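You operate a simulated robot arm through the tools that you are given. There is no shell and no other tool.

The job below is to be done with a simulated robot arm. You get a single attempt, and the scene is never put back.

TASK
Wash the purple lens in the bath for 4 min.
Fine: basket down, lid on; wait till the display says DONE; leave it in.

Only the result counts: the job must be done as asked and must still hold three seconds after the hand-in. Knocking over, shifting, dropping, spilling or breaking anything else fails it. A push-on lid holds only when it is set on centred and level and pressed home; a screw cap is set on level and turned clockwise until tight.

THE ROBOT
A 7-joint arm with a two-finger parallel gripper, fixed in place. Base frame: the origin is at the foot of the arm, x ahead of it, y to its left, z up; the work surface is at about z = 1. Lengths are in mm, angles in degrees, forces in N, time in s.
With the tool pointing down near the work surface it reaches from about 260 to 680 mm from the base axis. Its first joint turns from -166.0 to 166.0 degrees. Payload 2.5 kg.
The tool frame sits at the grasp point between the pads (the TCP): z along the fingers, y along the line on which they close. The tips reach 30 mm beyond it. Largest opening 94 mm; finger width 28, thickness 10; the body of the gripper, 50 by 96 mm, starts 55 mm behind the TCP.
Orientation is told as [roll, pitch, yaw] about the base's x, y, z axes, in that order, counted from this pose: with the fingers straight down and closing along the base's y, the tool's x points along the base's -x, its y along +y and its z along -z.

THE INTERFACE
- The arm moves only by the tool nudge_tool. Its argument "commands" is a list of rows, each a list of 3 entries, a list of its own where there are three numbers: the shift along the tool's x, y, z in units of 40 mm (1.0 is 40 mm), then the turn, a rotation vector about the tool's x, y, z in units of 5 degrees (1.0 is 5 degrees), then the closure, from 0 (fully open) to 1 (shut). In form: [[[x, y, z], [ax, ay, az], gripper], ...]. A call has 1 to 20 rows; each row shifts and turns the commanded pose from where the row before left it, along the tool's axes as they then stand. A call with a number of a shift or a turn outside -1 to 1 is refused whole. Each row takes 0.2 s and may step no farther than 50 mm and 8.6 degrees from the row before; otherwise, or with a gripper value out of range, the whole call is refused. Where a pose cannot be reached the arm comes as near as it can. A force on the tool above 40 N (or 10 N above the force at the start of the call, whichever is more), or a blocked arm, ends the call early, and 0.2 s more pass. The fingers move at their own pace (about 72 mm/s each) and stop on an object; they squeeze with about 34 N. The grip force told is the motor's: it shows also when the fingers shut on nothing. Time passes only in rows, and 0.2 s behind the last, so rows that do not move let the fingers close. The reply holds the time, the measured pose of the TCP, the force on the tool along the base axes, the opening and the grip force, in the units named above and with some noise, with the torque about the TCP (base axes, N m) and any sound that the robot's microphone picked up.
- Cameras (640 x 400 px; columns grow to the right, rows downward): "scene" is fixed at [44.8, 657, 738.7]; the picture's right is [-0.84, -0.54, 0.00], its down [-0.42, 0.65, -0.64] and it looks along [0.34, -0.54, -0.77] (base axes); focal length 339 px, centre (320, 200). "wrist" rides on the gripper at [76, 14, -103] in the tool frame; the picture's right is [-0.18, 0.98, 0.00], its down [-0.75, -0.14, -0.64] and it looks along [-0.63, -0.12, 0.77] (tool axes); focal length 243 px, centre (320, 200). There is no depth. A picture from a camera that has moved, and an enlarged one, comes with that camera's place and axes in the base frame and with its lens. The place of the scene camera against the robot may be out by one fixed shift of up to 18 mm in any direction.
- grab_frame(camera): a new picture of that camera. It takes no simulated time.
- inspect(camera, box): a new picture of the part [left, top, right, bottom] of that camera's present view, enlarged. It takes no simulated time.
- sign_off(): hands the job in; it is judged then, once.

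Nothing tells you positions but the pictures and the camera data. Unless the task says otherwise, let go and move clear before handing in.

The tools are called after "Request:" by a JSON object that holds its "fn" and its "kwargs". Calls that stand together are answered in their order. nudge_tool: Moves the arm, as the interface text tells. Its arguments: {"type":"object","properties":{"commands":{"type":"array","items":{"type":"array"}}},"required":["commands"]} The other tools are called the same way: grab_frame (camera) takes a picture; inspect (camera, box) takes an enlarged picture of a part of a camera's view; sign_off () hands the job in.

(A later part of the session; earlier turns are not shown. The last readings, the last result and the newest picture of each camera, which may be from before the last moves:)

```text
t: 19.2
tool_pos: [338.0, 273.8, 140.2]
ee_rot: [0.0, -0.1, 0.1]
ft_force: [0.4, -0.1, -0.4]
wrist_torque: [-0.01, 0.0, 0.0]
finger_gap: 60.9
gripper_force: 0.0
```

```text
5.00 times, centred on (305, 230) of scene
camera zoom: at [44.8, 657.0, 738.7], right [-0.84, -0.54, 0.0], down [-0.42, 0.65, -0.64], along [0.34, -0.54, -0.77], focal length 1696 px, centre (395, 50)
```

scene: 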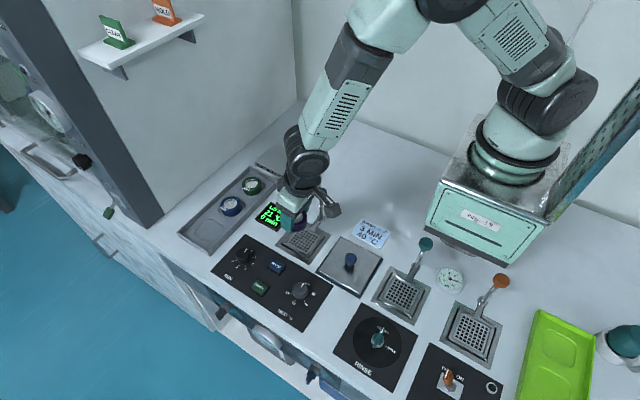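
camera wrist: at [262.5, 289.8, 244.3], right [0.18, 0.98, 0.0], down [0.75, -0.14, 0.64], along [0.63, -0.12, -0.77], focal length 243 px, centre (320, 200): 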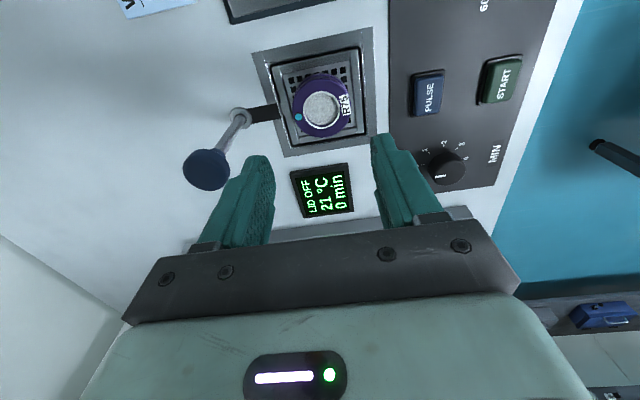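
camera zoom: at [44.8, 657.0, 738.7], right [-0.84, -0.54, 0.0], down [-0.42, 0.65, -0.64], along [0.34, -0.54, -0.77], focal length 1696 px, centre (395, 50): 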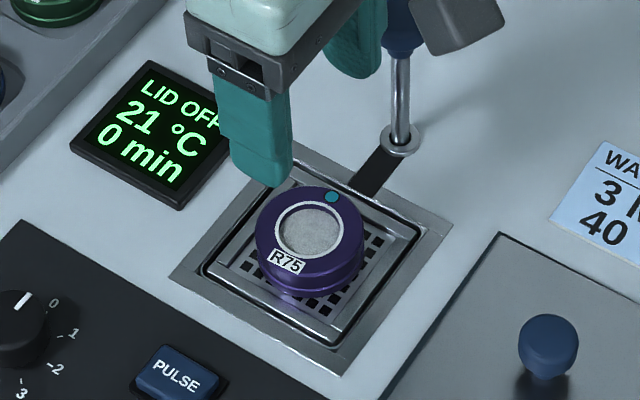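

The lens sits in the basket and the basket stays where it was pushed. I'll now close the fingers, move over the ball handle at (341, 194) and press the basket down.

Request:
{"fn": "nudge_tool", "kwargs": {"commands": [[[0, 0, -0.7], [0, 0, 0], 0.6], [[-0.02, -0.68, 0], [0, 0, 0], 1], [[-0.02, -0.68, 0], [0, 0, 0], 1], [[-0.02, -0.68, 0], [0, 0, 0], 1], [[0, 0, 0], [0, 0, 0], 1], [[0, 0, 0], [0, 0, 0], 1]]}}

Request:
{"fn": "grab_frame", "kwargs": {"camera": "wrist"}}

Request:
{"fn": "inspect", "kwargs": {"camera": "scene", "box": [270, 150, 380, 240]}}

```text
t: 20.6
tool_pos: [340.1, 194.3, 169.0]
ee_rot: [-0.1, 0.0, 0.1]
ft_force: [0.4, -0.1, 0.3]
wrist_torque: [0.0, 0.02, 0.03]
finger_gap: 0.3
gripper_force: 32.7
```

```text
taken
camera wrist: at [264.0, 210.7, 272.6], right [0.18, 0.98, 0.0], down [0.75, -0.14, 0.64], along [0.63, -0.12, -0.77], focal length 243 px, centre (320, 200)
```

wrist: 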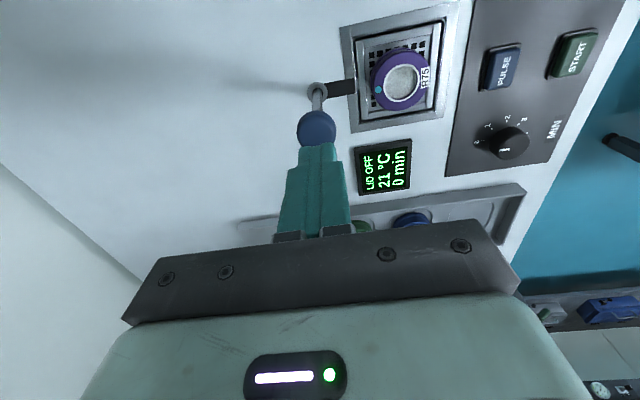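

```text
4.44 times, centred on (325, 195) of scene
camera zoom: at [44.8, 657.0, 738.7], right [-0.84, -0.54, 0.0], down [-0.42, 0.65, -0.64], along [0.34, -0.54, -0.77], focal length 1507 px, centre (298, 222)
```

zoom: 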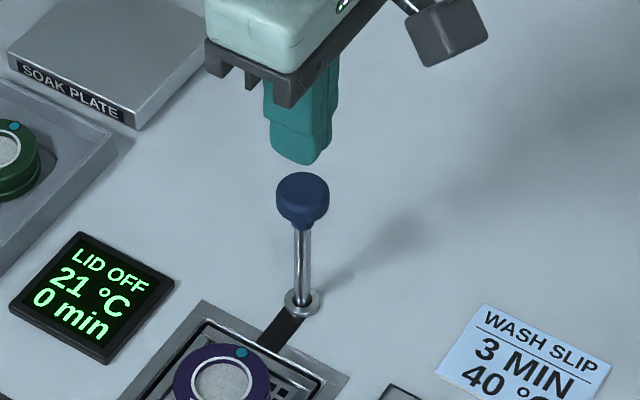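

Request:
{"fn": "nudge_tool", "kwargs": {"commands": [[[0, -0.075, 0.35], [0, 0, 0], 1], [[0, 0, 0.3], [0, 0, 0], 1], [[0, 0, 0.125], [0, 0, 0], 1], [[0, 0, 0.125], [0, 0, 0], 1], [[0, 0, 0.125], [0, 0, 0], 1], [[0, 0, 0.125], [0, 0, 0], 1], [[0, 0, 0.125], [0, 0, 0], 1], [[0, 0, 0.125], [0, 0, 0], 1]]}}

Request:
{"fn": "grab_frame", "kwargs": {"camera": "wrist"}}

Request:
{"fn": "inspect", "kwargs": {"camera": "scene", "box": [260, 180, 360, 270]}}

```text
t: 22.4
tool_pos: [340.1, 189.7, 113.4]
ee_rot: [0.0, -0.1, -0.1]
ft_force: [0.1, -0.1, -0.3]
wrist_torque: [0.04, -0.04, -0.04]
finger_gap: 0.2
gripper_force: 33.2
```

```text
taken
camera wrist: at [264.9, 206.1, 215.6], right [0.18, 0.98, 0.0], down [0.75, -0.14, 0.64], along [0.63, -0.12, -0.77], focal length 243 px, centre (320, 200)
```

wrist: 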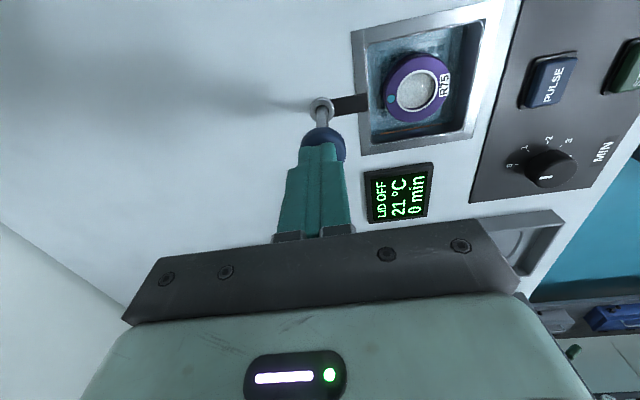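

```text
4.44 times, centred on (310, 225) of scene
camera zoom: at [44.8, 657.0, 738.7], right [-0.84, -0.54, 0.0], down [-0.42, 0.65, -0.64], along [0.34, -0.54, -0.77], focal length 1507 px, centre (364, 89)
```

zoom: 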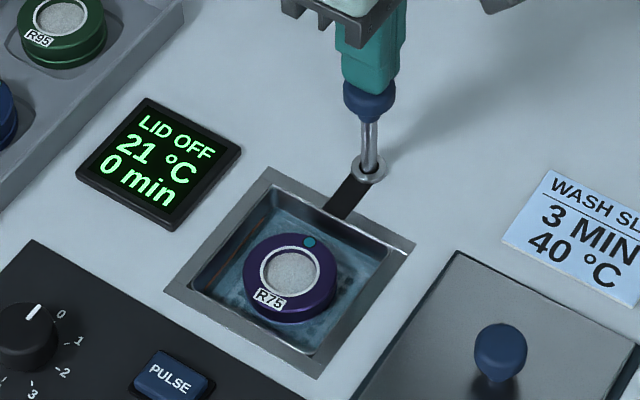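

The basket slides down into the water easily with the lens on it. I'll keep pressing until it reaches its stop.

Request:
{"fn": "nudge_tool", "kwargs": {"commands": [[[0, 0.02, 0.1], [0, 0, 0], 1], [[0, 0, 0.1], [0, 0, 0], 1], [[0, 0, 0.1], [0, 0, 0], 1], [[0, 0, 0.1], [0, 0, 0], 1], [[0, 0, 0.1], [0, 0, 0], 1], [[0, 0, 0.1], [0, 0, 0], 1]]}}

Request:
{"fn": "inspect", "kwargs": {"camera": "scene", "box": [260, 180, 360, 270]}}

```text
t: 23.8
tool_pos: [339.8, 191.1, 90.3]
ee_rot: [-0.1, 0.0, 0.0]
ft_force: [-0.8, 0.8, -0.3]
wrist_torque: [-0.01, -0.01, 0.01]
finger_gap: 0.1
gripper_force: 32.8
```

```text
4.44 times, centred on (310, 225) of scene
camera zoom: at [44.8, 657.0, 738.7], right [-0.84, -0.54, 0.0], down [-0.42, 0.65, -0.64], along [0.34, -0.54, -0.77], focal length 1507 px, centre (364, 89)
```

zoom: 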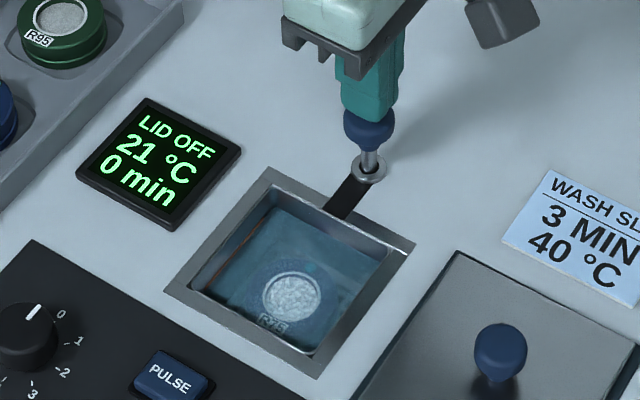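

Request:
{"fn": "nudge_tool", "kwargs": {"commands": [[[0, 0, 0.1], [0, 0, 0], 1], [[0, 0, 0.1], [0, 0, 0], 1], [[0, 0, 0.1], [0, 0, 0], 1], [[0, 0, 0.1], [0, 0, 0], 1], [[0, 0, 0.1], [0, 0, 0], 1]]}}

Request:
{"fn": "inspect", "kwargs": {"camera": "scene", "box": [260, 180, 360, 270]}}

```text
t: 24.6
tool_pos: [340.1, 190.3, 80.3]
ee_rot: [0.1, 0.0, 0.0]
ft_force: [-2.6, -2.0, 10.4]
wrist_torque: [-0.07, 0.02, -0.03]
finger_gap: 0.0
gripper_force: 32.8
stopped in row 4: the force on the tool passed its limit at 58 N (the readings are from after the stop); the commanded pose is now the measured one
```

```text
4.44 times, centred on (310, 225) of scene
camera zoom: at [44.8, 657.0, 738.7], right [-0.84, -0.54, 0.0], down [-0.42, 0.65, -0.64], along [0.34, -0.54, -0.77], focal length 1507 px, centre (364, 89)
```

zoom: 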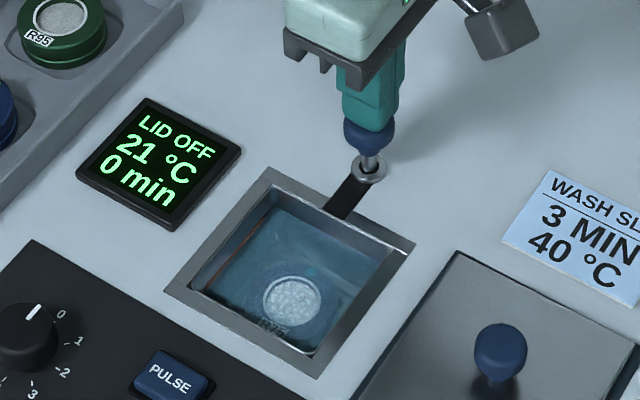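

The basket is down on its stop. I'll lift off and check it stays down.

Request:
{"fn": "nudge_tool", "kwargs": {"commands": [[[0, 0, -0.3], [0, 0, 0], 1], [[0, 0, -0.8], [0, 0, 0], 1], [[0, 0, -0.8], [0, 0, 0], 1], [[0, 0, -0.6], [0, 0, 0], 0.5], [[0, 0, 0], [0, 0, 0], 0.3]]}}

Request:
{"fn": "inspect", "kwargs": {"camera": "scene", "box": [260, 180, 400, 300]}}

Request:
{"fn": "grab_frame", "kwargs": {"camera": "wrist"}}

```text
t: 25.8
tool_pos: [339.9, 189.8, 178.6]
ee_rot: [0.0, 0.0, 0.0]
ft_force: [0.0, -0.3, -0.4]
wrist_torque: [0.04, -0.03, 0.03]
finger_gap: 65.9
gripper_force: 0.1
```

```text
3.33 times, centred on (330, 240) of scene
camera zoom: at [44.8, 657.0, 738.7], right [-0.84, -0.54, 0.0], down [-0.42, 0.65, -0.64], along [0.34, -0.54, -0.77], focal length 1130 px, centre (287, 67)
```

zoom: 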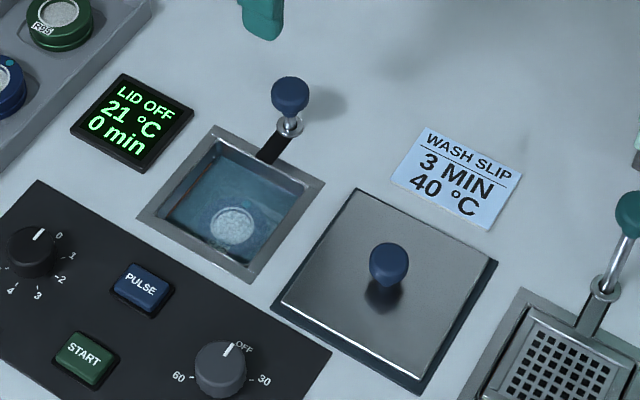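

```text
taken
camera wrist: at [264.4, 205.1, 282.1], right [0.18, 0.98, 0.0], down [0.75, -0.14, 0.64], along [0.63, -0.12, -0.77], focal length 243 px, centre (320, 200)
```

wrist: 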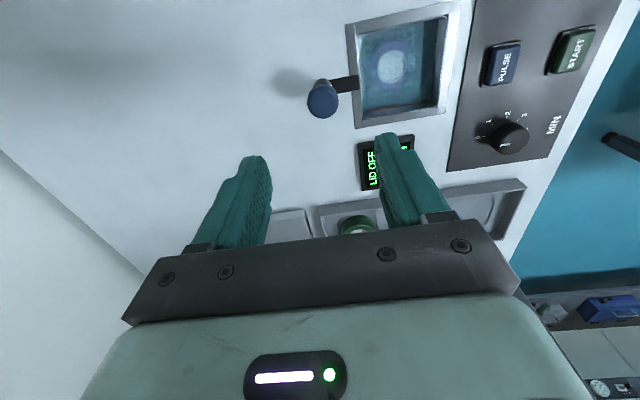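

The basket stays down with the lens submerged. Now I'll move over the lid at about (203, 275) for a close look.

Request:
{"fn": "nudge_tool", "kwargs": {"commands": [[[0.6875, 0.52, -0.1325], [0, 0, 0], 0.3], [[0.6875, 0.52, -0.1325], [0, 0, 0], 0.3], [[0.6875, 0.52, -0.1325], [0, 0, 0], 0.3], [[0.6875, 0.52, -0.1325], [0, 0, 0], 0.3], [[0, 0, 0], [0, 0, 0], 0.3]]}}

Request:
{"fn": "grab_frame", "kwargs": {"camera": "wrist"}}

Request:
{"fn": "inspect", "kwargs": {"camera": "wrist", "box": [220, 0, 420, 125]}}

Request:
{"fn": "inspect", "kwargs": {"camera": "scene", "box": [305, 225, 395, 305]}}

```text
t: 27.0
tool_pos: [228.2, 272.0, 200.4]
ee_rot: [-0.1, 0.0, 0.1]
ft_force: [0.6, 1.2, -0.3]
wrist_torque: [0.03, 0.0, 0.04]
finger_gap: 65.8
gripper_force: 0.0
```

```text
taken
camera wrist: at [153.2, 288.4, 302.9], right [0.18, 0.98, 0.0], down [0.75, -0.14, 0.64], along [0.63, -0.12, -0.77], focal length 243 px, centre (320, 200)
```

wrist: 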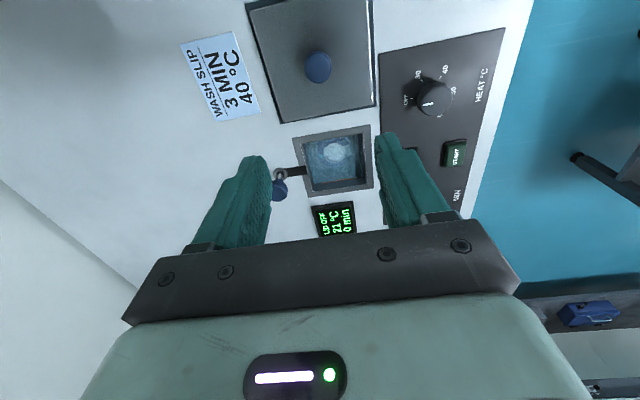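

```text
3.20 times, centred on (320, 62) of wrist
camera zoom: at [153.2, 288.4, 302.9], right [0.18, 0.98, 0.0], down [0.75, -0.14, 0.64], along [0.63, -0.12, -0.77], focal length 776 px, centre (320, 640)
```

zoom: 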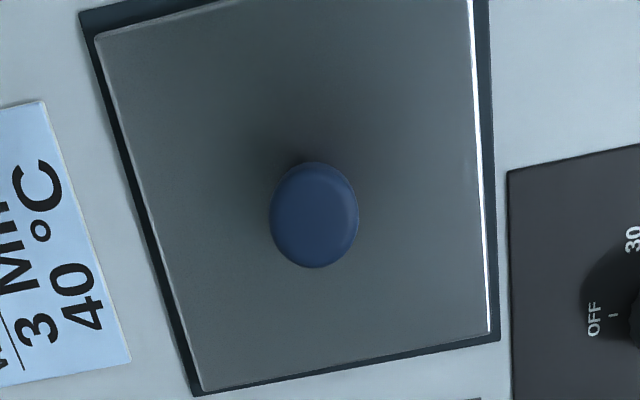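

```text
5.00 times, centred on (350, 265) of scene
camera zoom: at [44.8, 657.0, 738.7], right [-0.84, -0.54, 0.0], down [-0.42, 0.65, -0.64], along [0.34, -0.54, -0.77], focal length 1696 px, centre (170, -125)
```

zoom: 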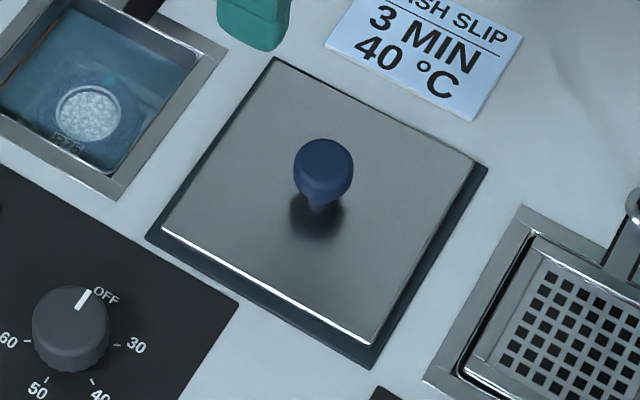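

The lid is about 122 mm square, centred at (206, 277), with a knob about 27 mm wide centred near z 32. I'll descend above the knob and check alignment.

Request:
{"fn": "nudge_tool", "kwargs": {"commands": [[[0.195, 0.02, 0.75], [0, 0, 0], 0.3], [[0.195, 0.02, 0.75], [0, 0, 0], 0.3], [[0.195, 0.02, 0.75], [0, 0, 0], 0.3], [[0, 0, 0], [0, 0, 0], 0.3], [[0, 0, 0], [0, 0, 0], 0.3]]}}

Request:
{"fn": "grab_frame", "kwargs": {"camera": "wrist"}}

Request:
{"fn": "inspect", "kwargs": {"camera": "scene", "box": [305, 215, 405, 305]}}

```text
t: 28.2
tool_pos: [205.4, 276.3, 109.9]
ee_rot: [-0.1, 0.0, 0.1]
ft_force: [1.1, 0.8, -0.3]
wrist_torque: [0.02, 0.01, 0.02]
finger_gap: 66.0
gripper_force: 0.1
```

```text
taken
camera wrist: at [129.3, 292.3, 212.2], right [0.18, 0.98, 0.0], down [0.75, -0.14, 0.64], along [0.63, -0.12, -0.77], focal length 243 px, centre (320, 200)
```

wrist: 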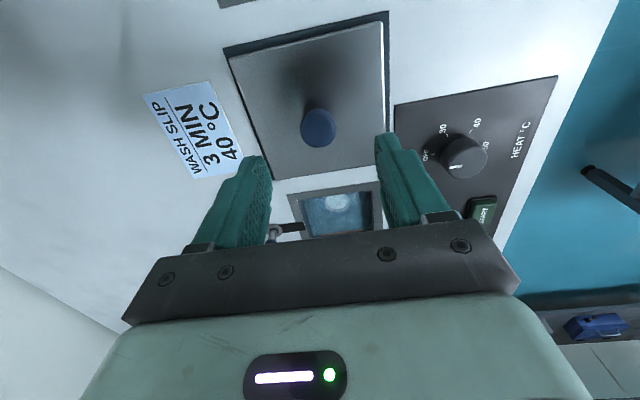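

```text
4.44 times, centred on (355, 260) of scene
camera zoom: at [44.8, 657.0, 738.7], right [-0.84, -0.54, 0.0], down [-0.42, 0.65, -0.64], along [0.34, -0.54, -0.77], focal length 1507 px, centre (164, -67)
```

zoom: 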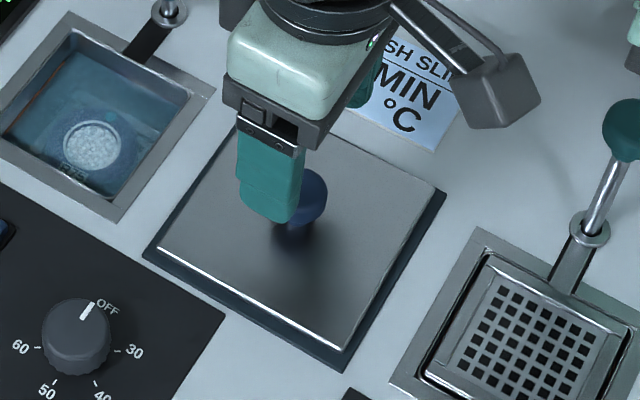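

Request:
{"fn": "nudge_tool", "kwargs": {"commands": [[[0, -0.02, 0.55], [0, 0, 0], 0.3], [[0, 0, 0.55], [0, 0, 0], 0.3], [[0, 0, 0.4], [0, 0, 0], 0.3], [[0, 0, 0.14], [0, 0, 0], 0.3], [[0, 0, 0], [0, 0, 0], 0.3]]}}

Request:
{"fn": "inspect", "kwargs": {"camera": "wrist", "box": [200, 60, 440, 210]}}

Request:
{"fn": "inspect", "kwargs": {"camera": "scene", "box": [305, 215, 405, 305]}}

```text
t: 29.4
tool_pos: [205.9, 275.0, 44.2]
ee_rot: [0.1, 0.0, 0.0]
ft_force: [-0.1, 0.7, -0.4]
wrist_torque: [0.04, -0.01, -0.01]
finger_gap: 66.2
gripper_force: 0.0
```

```text
2.67 times, centred on (320, 135) of wrist
camera zoom: at [129.9, 291.3, 147.8], right [0.18, 0.98, 0.0], down [0.75, -0.14, 0.64], along [0.63, -0.12, -0.77], focal length 647 px, centre (320, 373)
```

zoom: 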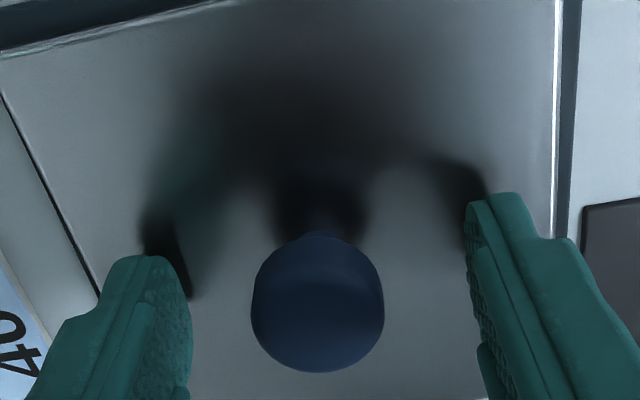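

```text
4.44 times, centred on (355, 260) of scene
camera zoom: at [44.8, 657.0, 738.7], right [-0.84, -0.54, 0.0], down [-0.42, 0.65, -0.64], along [0.34, -0.54, -0.77], focal length 1507 px, centre (164, -67)
```

zoom: 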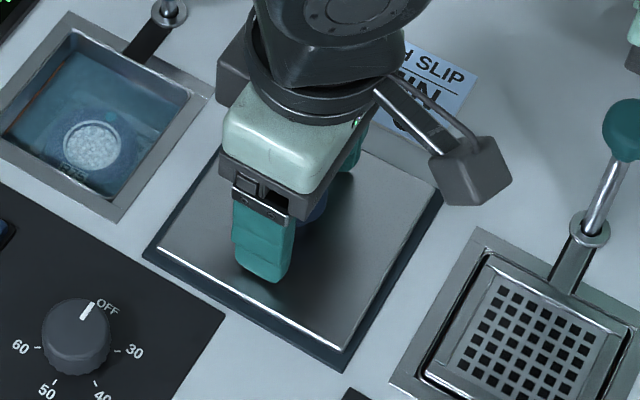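

The fingers straddle the knob evenly and sit just clear of the lid plate. Closing on the knob now.

Request:
{"fn": "nudge_tool", "kwargs": {"commands": [[[0, 0, 0], [0, 0, 0], 0.6], [[0, 0, 0], [0, 0, 0], 0.9], [[0, 0, 0], [0, 0, 0], 0.9], [[0, 0, 0], [0, 0, 0], 0.9]]}}

Request:
{"fn": "inspect", "kwargs": {"camera": "wrist", "box": [200, 60, 440, 210]}}

```text
t: 30.4
tool_pos: [204.4, 274.8, 44.6]
ee_rot: [0.0, 0.0, 0.0]
ft_force: [0.1, -1.4, 0.0]
wrist_torque: [-0.12, -0.01, -0.04]
finger_gap: 27.0
gripper_force: 34.5
```

```text
2.67 times, centred on (320, 135) of wrist
camera zoom: at [129.9, 291.1, 147.8], right [0.18, 0.98, 0.0], down [0.75, -0.14, 0.64], along [0.63, -0.12, -0.77], focal length 647 px, centre (320, 373)
```

zoom: 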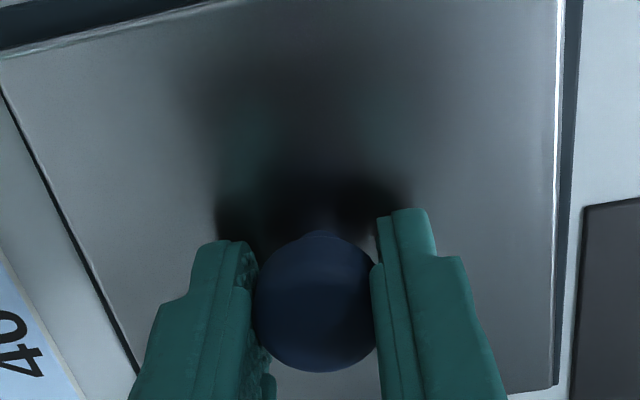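

Request:
{"fn": "nudge_tool", "kwargs": {"commands": [[[0, 0, -0.2], [0, 0, 0], 0.9], [[0, 0, -0.4], [0, 0, 0], 0.9], [[0, 0, -0.6], [0, 0, 0], 0.9], [[0, 0, 0], [0, 0, 0], 0.9], [[0, 0, 0], [0, 0, 0], 0.9]]}}

Request:
{"fn": "grab_frame", "kwargs": {"camera": "wrist"}}

Request:
{"fn": "inspect", "kwargs": {"camera": "scene", "box": [265, 185, 405, 305]}}

```text
t: 31.6
tool_pos: [206.3, 275.8, 92.3]
ee_rot: [0.0, -0.1, 0.0]
ft_force: [0.1, -0.4, -1.9]
wrist_torque: [0.02, -0.01, 0.01]
finger_gap: 27.4
gripper_force: 33.8
```

```text
taken
camera wrist: at [131.0, 291.8, 195.8], right [0.18, 0.98, 0.0], down [0.75, -0.14, 0.64], along [0.63, -0.12, -0.77], focal length 243 px, centre (320, 200)
```

wrist: 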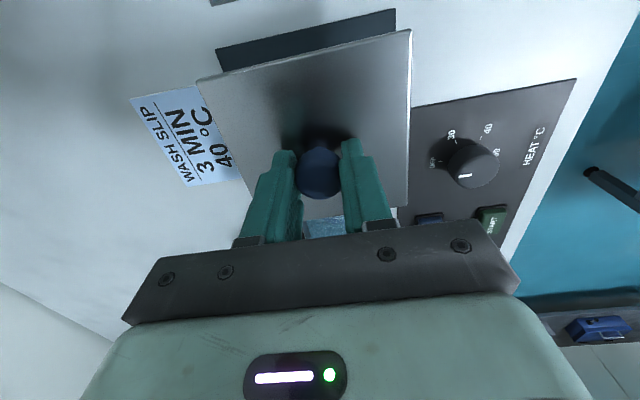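

```text
3.33 times, centred on (335, 245) of scene
camera zoom: at [44.8, 657.0, 738.7], right [-0.84, -0.54, 0.0], down [-0.42, 0.65, -0.64], along [0.34, -0.54, -0.77], focal length 1130 px, centre (270, 50)
```

zoom: 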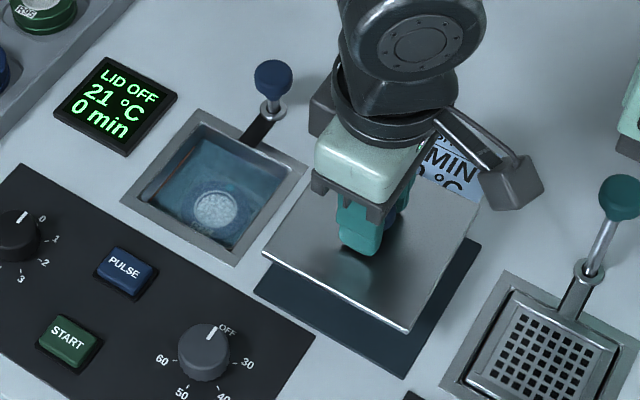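

The lid lifted cleanly and level; the dark square left behind is only its mat. I'll measure the lid's orientation in the hand before carrying it.

Request:
{"fn": "inspect", "kwargs": {"camera": "wrist", "box": [180, 10, 430, 166]}}

Request:
{"fn": "inspect", "kwargs": {"camera": "scene", "box": [325, 225, 415, 305]}}

```text
2.56 times, centred on (305, 88) of wrist
camera zoom: at [131.0, 291.8, 195.8], right [0.18, 0.98, 0.0], down [0.75, -0.14, 0.64], along [0.63, -0.12, -0.77], focal length 621 px, centre (358, 487)
```

zoom: 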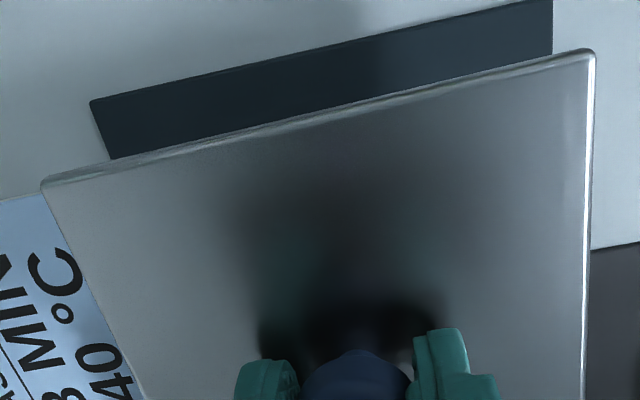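

```text
5.00 times, centred on (370, 265) of scene
camera zoom: at [44.8, 657.0, 738.7], right [-0.84, -0.54, 0.0], down [-0.42, 0.65, -0.64], along [0.34, -0.54, -0.77], focal length 1696 px, centre (70, -125)
```

zoom: 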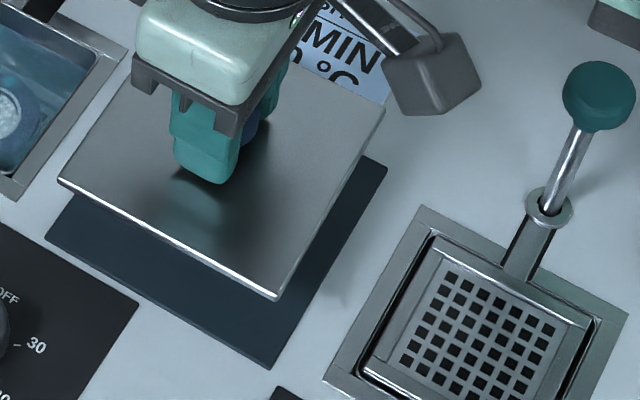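

The lid plate is about 110 mm square, turned about 1.3° relative to the bath frame. I'll carry it over the bath at a safe height and correct that small yaw.

Request:
{"fn": "nudge_tool", "kwargs": {"commands": [[[-0.6, 0, 0], [0, 0, 0.14], 0.9], [[-0.75, 0, 0], [0, 0, 0.14], 0.9], [[-0.75, 0, 0], [0, 0, 0], 0.9], [[-0.75, 0, 0], [0, 0, 0], 0.9], [[-0.5, 0, 0], [0, 0, 0], 0.9], [[0, 0, 0], [0, 0, 0], 0.9], [[0, 0, 0], [0, 0, 0], 0.9]]}}

Request:
{"fn": "grab_frame", "kwargs": {"camera": "wrist"}}

Request:
{"fn": "inspect", "kwargs": {"camera": "wrist", "box": [180, 10, 430, 166]}}

Request:
{"fn": "inspect", "kwargs": {"camera": "scene", "box": [255, 185, 355, 275]}}

```text
t: 33.2
tool_pos: [341.1, 273.9, 94.1]
ee_rot: [0.0, 0.0, -1.3]
ft_force: [-0.3, -0.3, -1.9]
wrist_torque: [0.0, 0.02, -0.02]
finger_gap: 27.4
gripper_force: 34.2
```

```text
taken
camera wrist: at [265.5, 292.0, 196.7], right [0.21, 0.98, 0.0], down [0.75, -0.16, 0.64], along [0.63, -0.13, -0.77], focal length 243 px, centre (320, 200)
```

wrist: 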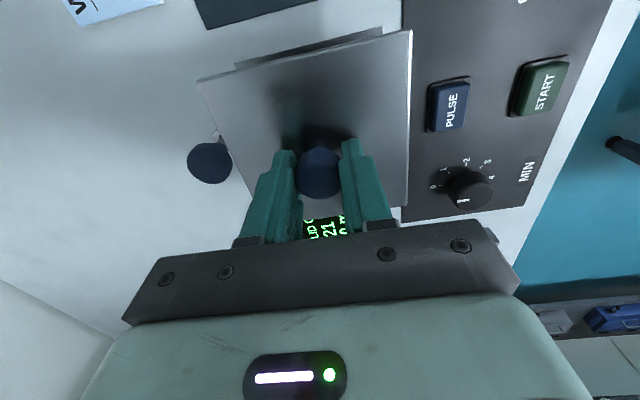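

```text
2.56 times, centred on (305, 88) of wrist
camera zoom: at [265.5, 292.0, 196.7], right [0.21, 0.98, 0.0], down [0.75, -0.16, 0.64], along [0.63, -0.13, -0.77], focal length 621 px, centre (358, 487)
```

zoom: 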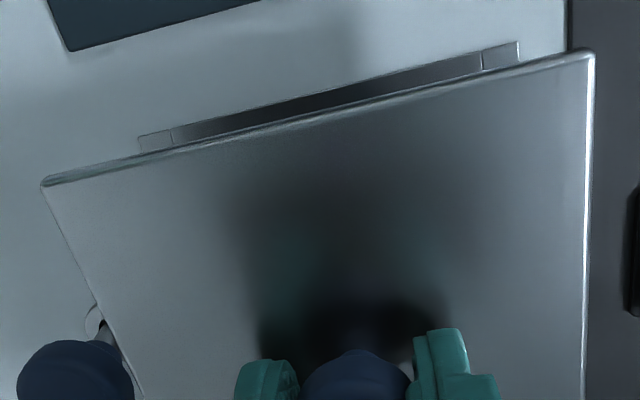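

```text
4.44 times, centred on (305, 230) of scene
camera zoom: at [44.8, 657.0, 738.7], right [-0.84, -0.54, 0.0], down [-0.42, 0.65, -0.64], along [0.34, -0.54, -0.77], focal length 1507 px, centre (387, 67)
```

zoom: 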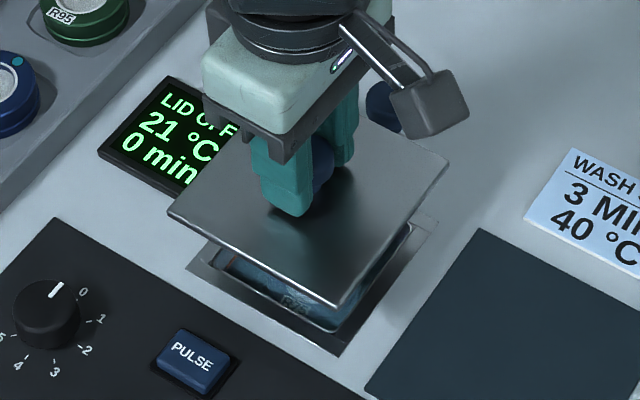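

The lid is aligned and square with the frame to within about 1 mm. I'll lower it part way and check again.

Request:
{"fn": "nudge_tool", "kwargs": {"commands": [[[0, 0.02, 0.4], [0, 0, 0], 0.9], [[0, 0, 0.35], [0, 0, 0], 0.9], [[0, 0, 0], [0, 0, 0], 0.9], [[0, 0, 0], [0, 0, 0], 0.9]]}}

Request:
{"fn": "inspect", "kwargs": {"camera": "wrist", "box": [180, 10, 430, 166]}}

Request:
{"fn": "inspect", "kwargs": {"camera": "scene", "box": [265, 205, 345, 275]}}

```text
t: 34.2
tool_pos: [340.7, 274.3, 64.6]
ee_rot: [0.0, -0.1, -1.3]
ft_force: [0.4, 0.7, -1.7]
wrist_torque: [0.02, 0.05, 0.03]
finger_gap: 27.3
gripper_force: 33.9
```

```text
2.56 times, centred on (305, 88) of wrist
camera zoom: at [265.8, 292.3, 166.7], right [0.21, 0.98, 0.0], down [0.75, -0.16, 0.64], along [0.63, -0.13, -0.77], focal length 621 px, centre (358, 487)
```

zoom: 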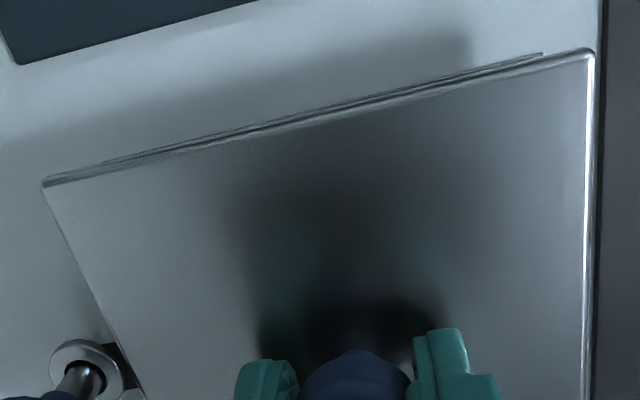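

```text
5.71 times, centred on (305, 240) of scene
camera zoom: at [44.8, 657.0, 738.7], right [-0.84, -0.54, 0.0], down [-0.42, 0.65, -0.64], along [0.34, -0.54, -0.77], focal length 1938 px, centre (406, -29)
```

zoom: 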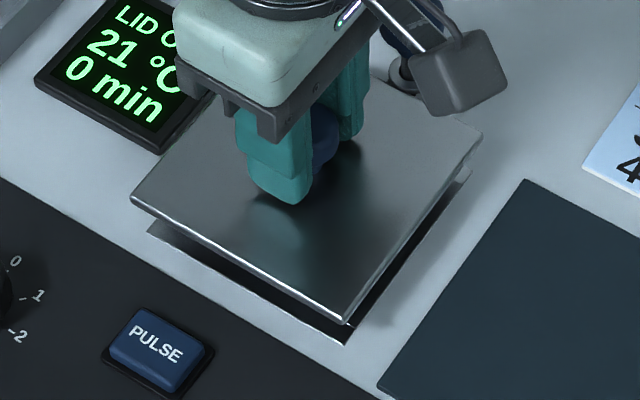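

Request:
{"fn": "nudge_tool", "kwargs": {"commands": [[[0.012, 0.015, 0.2], [0, 0, 0], 0.9], [[0, 0, 0.15], [0, 0, 0], 0.9], [[0, 0, 0.05], [0, 0, 0], 0.9], [[0, 0, 0], [0, 0, 0], 0.9], [[0, 0, 0], [0, 0, 0], 0.9]]}}

Request:
{"fn": "inspect", "kwargs": {"camera": "wrist", "box": [180, 10, 430, 166]}}

Request:
{"fn": "inspect", "kwargs": {"camera": "scene", "box": [265, 205, 345, 275]}}

```text
t: 35.4
tool_pos: [340.6, 274.7, 47.5]
ee_rot: [0.0, 0.0, -1.3]
ft_force: [-0.2, -0.6, -1.6]
wrist_torque: [-0.03, -0.02, -0.01]
finger_gap: 27.2
gripper_force: 34.2
```

```text
2.56 times, centred on (305, 88) of wrist
camera zoom: at [265.0, 292.5, 150.6], right [0.21, 0.98, 0.0], down [0.75, -0.16, 0.64], along [0.63, -0.13, -0.77], focal length 621 px, centre (358, 487)
```

zoom: 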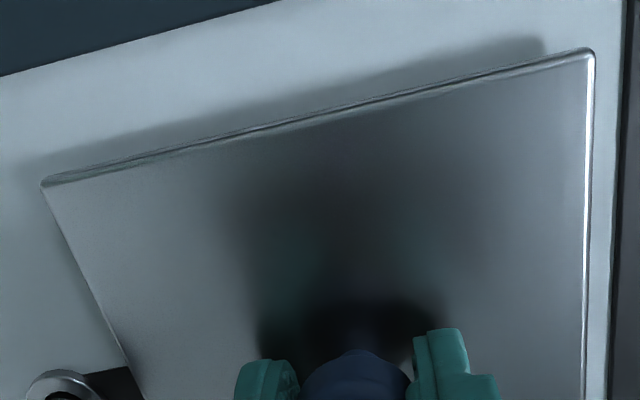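

```text
5.71 times, centred on (305, 240) of scene
camera zoom: at [44.8, 657.0, 738.7], right [-0.84, -0.54, 0.0], down [-0.42, 0.65, -0.64], along [0.34, -0.54, -0.77], focal length 1938 px, centre (406, -29)
```

zoom: 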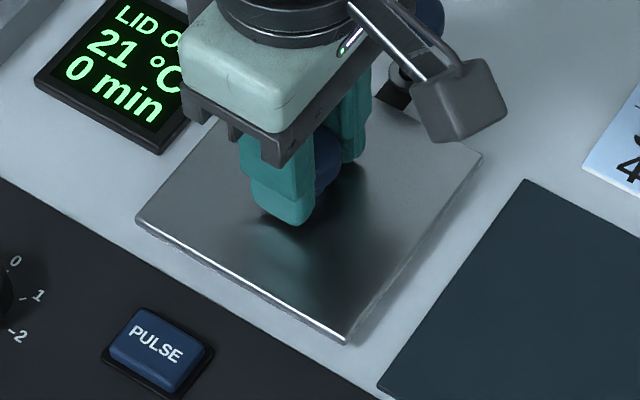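

Request:
{"fn": "nudge_tool", "kwargs": {"commands": [[[0, 0, 0.025], [0, 0, 0], 0.9], [[0, 0, 0.025], [0, 0, 0], 0.9], [[0, 0, 0], [0, 0, 0], 0.9]]}}

Request:
{"fn": "nudge_tool", "kwargs": {"commands": [[[0, 0, 0.025], [0, 0, 0], 0.9], [[0, 0, 0.025], [0, 0, 0], 0.9], [[0, 0, 0], [0, 0, 0], 0.9]]}}

Request:
{"fn": "inspect", "kwargs": {"camera": "scene", "box": [265, 205, 345, 275]}}

```text
t: 36.2
tool_pos: [339.9, 274.6, 44.3]
ee_rot: [0.0, 0.0, -1.5]
ft_force: [0.0, 1.8, -1.6]
wrist_torque: [-0.02, -0.02, -0.05]
finger_gap: 27.2
gripper_force: 33.6
```

```text
t: 37.0
tool_pos: [341.0, 273.3, 43.0]
ee_rot: [0.0, 0.1, -1.4]
ft_force: [-0.1, 0.8, -1.6]
wrist_torque: [0.01, -0.03, -0.02]
finger_gap: 27.2
gripper_force: 33.9
```

```text
5.71 times, centred on (305, 240) of scene
camera zoom: at [44.8, 657.0, 738.7], right [-0.84, -0.54, 0.0], down [-0.42, 0.65, -0.64], along [0.34, -0.54, -0.77], focal length 1938 px, centre (406, -29)
```

zoom: 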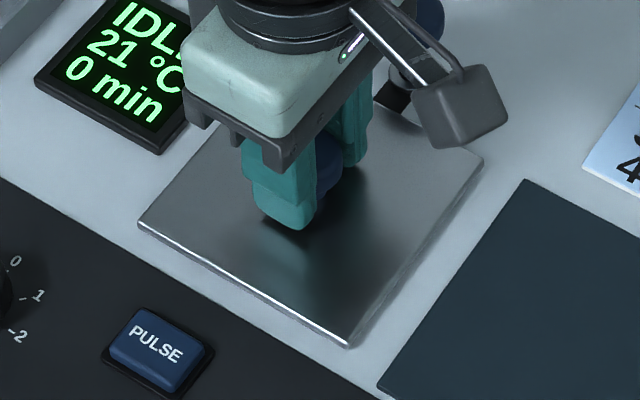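

The display has changed from LID OFF to IDLE. The lid is still carried by the gripper, so I'll continue down until it seats, then press it home.

Request:
{"fn": "nudge_tool", "kwargs": {"commands": [[[0, 0, 0.025], [0, 0, 0], 0.9], [[0, 0, 0.025], [0, 0, 0], 0.9], [[0, 0, 0], [0, 0, 0], 0.9]]}}

Request:
{"fn": "nudge_tool", "kwargs": {"commands": [[[0, 0, 0.025], [0, 0, 0], 0.9], [[0, 0, 0.025], [0, 0, 0], 0.9], [[0, 0, 0], [0, 0, 0], 0.9]]}}

Request:
{"fn": "inspect", "kwargs": {"camera": "scene", "box": [265, 205, 345, 275]}}

```text
t: 37.8
tool_pos: [338.3, 274.5, 42.5]
ee_rot: [0.0, -0.1, -1.4]
ft_force: [-1.7, -4.6, 10.8]
wrist_torque: [-0.2, 0.14, 0.0]
finger_gap: 27.3
gripper_force: 34.5
```

```text
t: 38.6
tool_pos: [339.4, 275.9, 38.8]
ee_rot: [0.1, 0.0, -1.5]
ft_force: [-3.9, -6.9, 28.2]
wrist_torque: [-0.22, 0.1, 0.0]
finger_gap: 27.3
gripper_force: 33.4
```

```text
5.71 times, centred on (305, 240) of scene
camera zoom: at [44.8, 657.0, 738.7], right [-0.84, -0.54, 0.0], down [-0.42, 0.65, -0.64], along [0.34, -0.54, -0.77], focal length 1938 px, centre (406, -29)
```

zoom: 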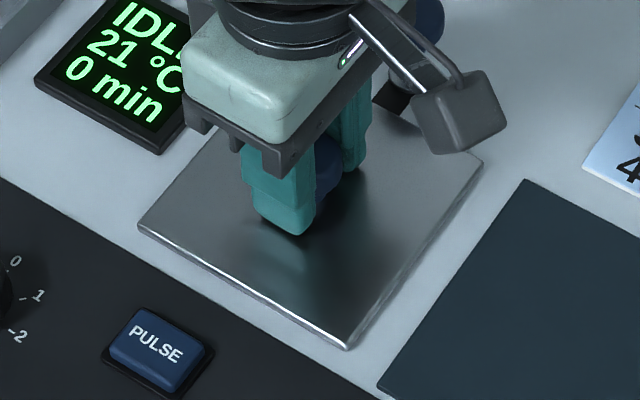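

Request:
{"fn": "nudge_tool", "kwargs": {"commands": [[[0, 0, -0.04], [0, 0, 0], 0.9], [[0, 0, 0], [0, 0, 0], 0.9], [[0, 0, 0], [0, 0, 0], 0.5], [[0, 0, 0], [0, 0, 0], 0.3], [[0, 0, 0], [0, 0, 0], 0.3]]}}

Request:
{"fn": "inspect", "kwargs": {"camera": "scene", "box": [265, 205, 345, 275]}}

Request:
{"fn": "inspect", "kwargs": {"camera": "wrist", "box": [180, 10, 430, 166]}}

```text
t: 39.8
tool_pos: [340.2, 274.8, 39.4]
ee_rot: [0.0, 0.0, -1.4]
ft_force: [-0.4, -0.4, -0.4]
wrist_torque: [0.0, 0.0, 0.02]
finger_gap: 65.9
gripper_force: 0.0
```

```text
5.71 times, centred on (305, 240) of scene
camera zoom: at [44.8, 657.0, 738.7], right [-0.84, -0.54, 0.0], down [-0.42, 0.65, -0.64], along [0.34, -0.54, -0.77], focal length 1938 px, centre (406, -29)
```

zoom: 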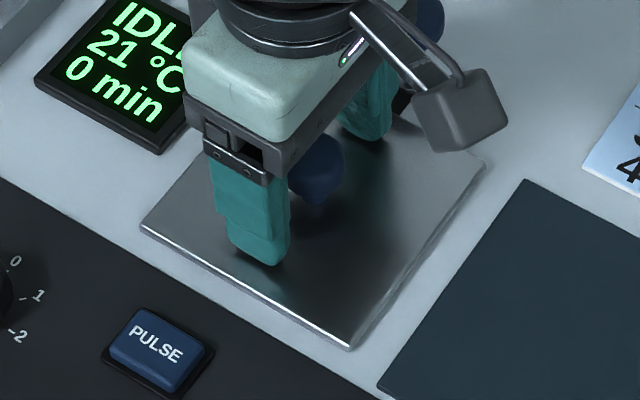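

```text
2.56 times, centred on (305, 88) of wrist
camera zoom: at [264.9, 291.9, 143.8], right [0.21, 0.98, 0.0], down [0.75, -0.16, 0.64], along [0.63, -0.13, -0.77], focal length 621 px, centre (358, 487)
```

zoom: 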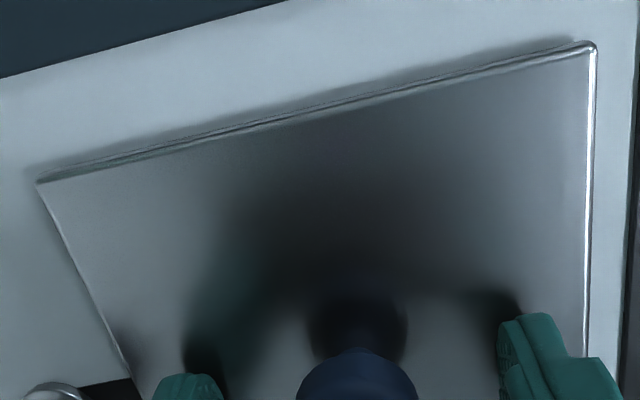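

The lid is on and released. I'll rise, look at it, and then press it home from the knob's top with closed fingers.

Request:
{"fn": "nudge_tool", "kwargs": {"commands": [[[0, 0, -0.3], [0, 0, 0], 0.3], [[0, 0, -0.8], [0, 0, 0], 0.3], [[0, 0, -0.4], [0, 0, 0], 1], [[0, 0, 0], [0, 0, 0], 1], [[0, 0, 0], [0, 0, 0], 1]]}}

Request:
{"fn": "grab_frame", "kwargs": {"camera": "wrist"}}

Request:
{"fn": "inspect", "kwargs": {"camera": "scene", "box": [255, 185, 355, 275]}}

```text
t: 41.0
tool_pos: [340.0, 274.0, 100.8]
ee_rot: [-0.1, 0.0, -1.4]
ft_force: [0.5, 0.7, 0.9]
wrist_torque: [0.05, 0.02, -0.03]
finger_gap: 0.2
gripper_force: 33.0
```

```text
taken
camera wrist: at [265.5, 292.3, 204.2], right [0.21, 0.98, 0.0], down [0.75, -0.16, 0.64], along [0.63, -0.13, -0.77], focal length 243 px, centre (320, 200)
```

wrist: 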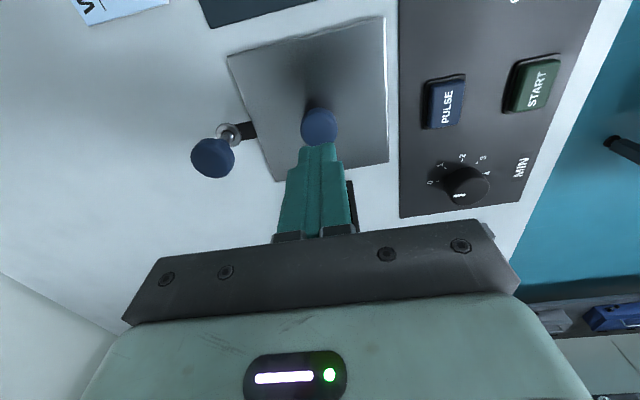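

```text
4.44 times, centred on (305, 230) of scene
camera zoom: at [44.8, 657.0, 738.7], right [-0.84, -0.54, 0.0], down [-0.42, 0.65, -0.64], along [0.34, -0.54, -0.77], focal length 1507 px, centre (387, 67)
```

zoom: 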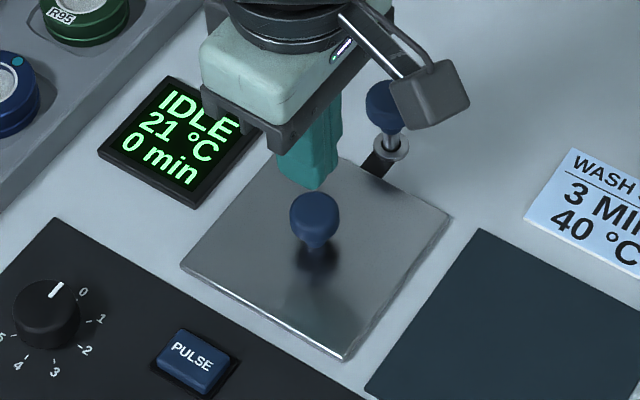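

Request:
{"fn": "inspect", "kwargs": {"camera": "wrist", "box": [200, 0, 420, 190]}}

```text
2.11 times, centred on (310, 95) of wrist
camera zoom: at [265.5, 292.3, 204.2], right [0.21, 0.98, 0.0], down [0.75, -0.16, 0.64], along [0.63, -0.13, -0.77], focal length 511 px, centre (341, 421)
```

zoom: 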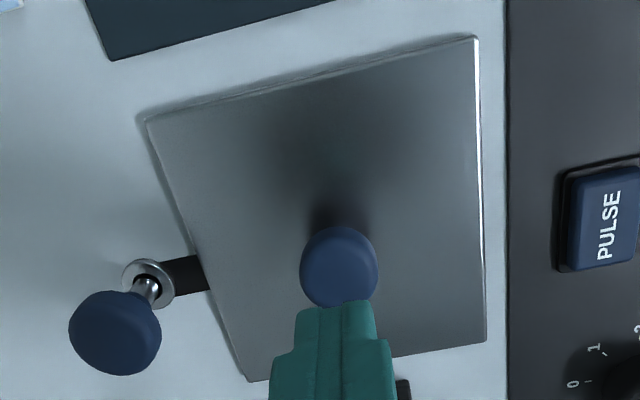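

Request:
{"fn": "inspect", "kwargs": {"camera": "scene", "box": [290, 240, 340, 272]}}

Request:
{"fn": "inspect", "kwargs": {"camera": "scene", "box": [268, 215, 318, 265]}}

Request:
{"fn": "inspect", "kwargs": {"camera": "wrist", "box": [220, 10, 320, 72]}}

Request:
{"fn": "inspect", "kwargs": {"camera": "wrist", "box": [330, 5, 410, 55]}}

```text
12.50 times, centred on (315, 256) of scene
camera zoom: at [44.8, 657.0, 738.7], right [-0.84, -0.54, 0.0], down [-0.42, 0.65, -0.64], along [0.34, -0.54, -0.77], focal length 4239 px, centre (382, -500)
```

zoom: 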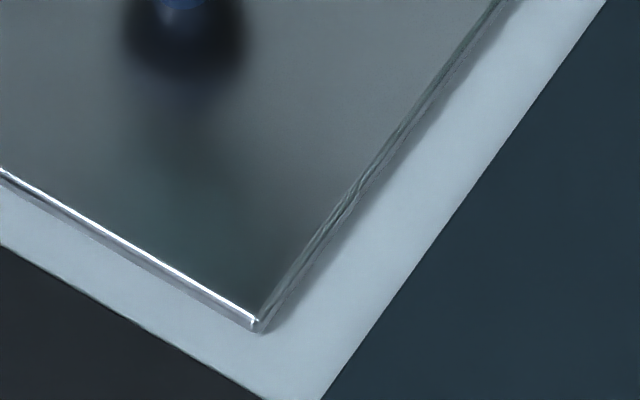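

```text
8.00 times, centred on (293, 240) of scene
camera zoom: at [44.8, 657.0, 738.7], right [-0.84, -0.54, 0.0], down [-0.42, 0.65, -0.64], along [0.34, -0.54, -0.77], focal length 2713 px, centre (536, -120)
```

zoom: 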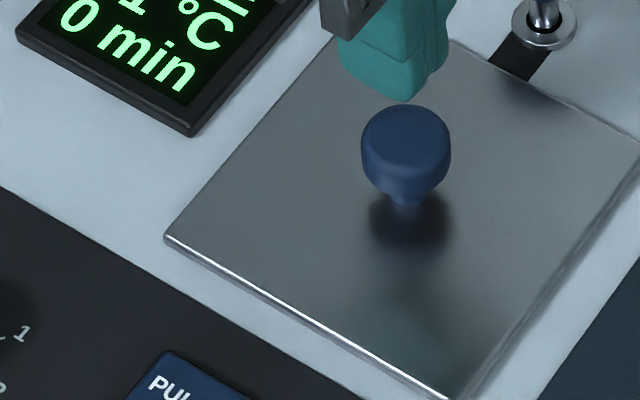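

```text
6.40 times, centred on (270, 41) of wrist
camera zoom: at [265.5, 292.3, 204.2], right [0.21, 0.98, 0.0], down [0.75, -0.16, 0.64], along [0.63, -0.13, -0.77], focal length 1553 px, centre (640, 1218)
```

zoom: 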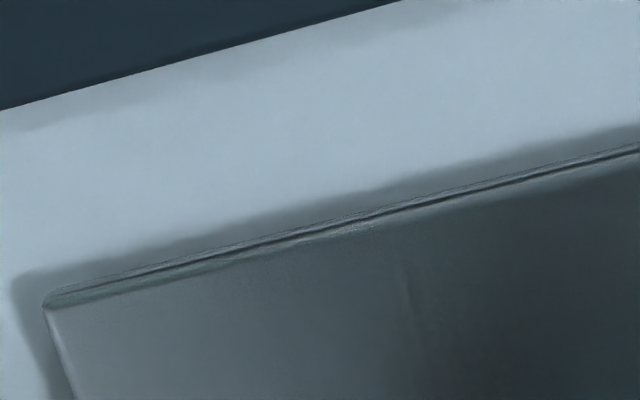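

```text
8.00 times, centred on (370, 30) of wrist
camera zoom: at [265.5, 292.3, 204.2], right [0.21, 0.98, 0.0], down [0.75, -0.16, 0.64], along [0.63, -0.13, -0.77], focal length 1941 px, centre (-80, 1560)
```

zoom: 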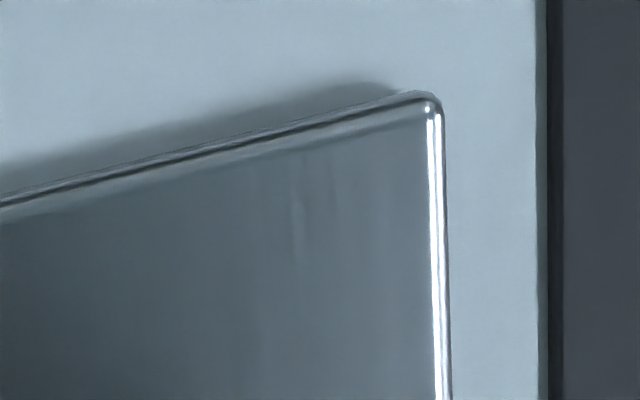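

The lid covers the frame squarely, about 1 mm from its centre, and looks level. I'll press straight down on the knob with closed fingers.

Request:
{"fn": "nudge_tool", "kwargs": {"commands": [[[0.02, -0.01, 0.3], [0, 0, 0], 1], [[0, 0, 0.3], [0, 0, 0], 1], [[0, 0, 0.05], [0, 0, 0], 1], [[0, 0, 0.05], [0, 0, 0], 1], [[0, 0, 0], [0, 0, 0], 1]]}}

Request:
{"fn": "inspect", "kwargs": {"camera": "scene", "box": [255, 205, 345, 275]}}

```text
t: 42.2
tool_pos: [339.3, 274.7, 74.0]
ee_rot: [0.1, 0.0, -1.4]
ft_force: [-0.1, 0.5, 0.5]
wrist_torque: [0.05, 0.02, -0.02]
finger_gap: 0.0
gripper_force: 32.7
```

```text
5.71 times, centred on (300, 240) of scene
camera zoom: at [44.8, 657.0, 738.7], right [-0.84, -0.54, 0.0], down [-0.42, 0.65, -0.64], along [0.34, -0.54, -0.77], focal length 1938 px, centre (434, -29)
```

zoom: 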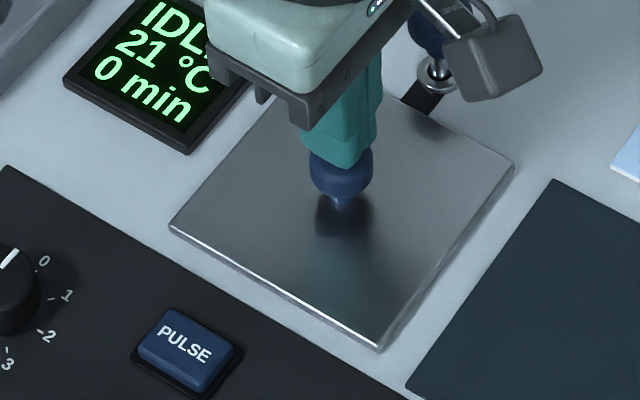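

Request:
{"fn": "nudge_tool", "kwargs": {"commands": [[[0, 0, 0.025], [0, 0, 0], 1], [[0, 0, 0.025], [0, 0, 0], 1], [[0, 0, 0.025], [0, 0, 0], 1], [[0, 0, 0.025], [0, 0, 0], 1], [[0, 0, 0.025], [0, 0, 0], 1], [[0, 0, 0.025], [0, 0, 0], 1], [[0, 0, 0.025], [0, 0, 0], 1], [[0, 0, 0.025], [0, 0, 0], 1]]}}

Request:
{"fn": "inspect", "kwargs": {"camera": "scene", "box": [255, 205, 345, 275]}}

```text
t: 43.8
tool_pos: [339.4, 274.5, 67.4]
ee_rot: [0.0, 0.0, -1.3]
ft_force: [-2.9, -1.2, 8.6]
wrist_torque: [-0.04, 0.03, -0.01]
finger_gap: 0.0
gripper_force: 33.2
stopped in row 8: the force on the tool passed its limit at 44 N (the readings are from after the stop); the commanded pose is now the measured one
```

```text
5.71 times, centred on (300, 240) of scene
camera zoom: at [44.8, 657.0, 738.7], right [-0.84, -0.54, 0.0], down [-0.42, 0.65, -0.64], along [0.34, -0.54, -0.77], focal length 1938 px, centre (434, -29)
```

zoom: 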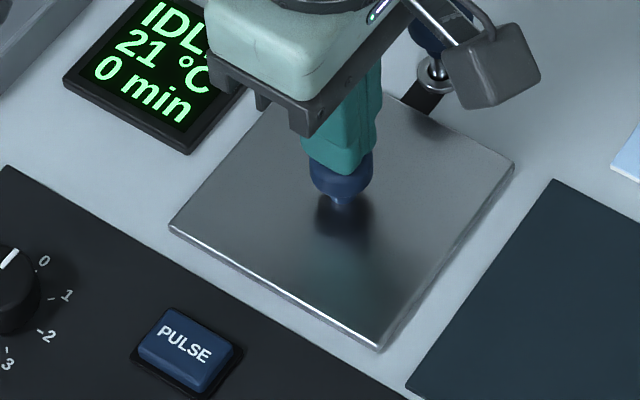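

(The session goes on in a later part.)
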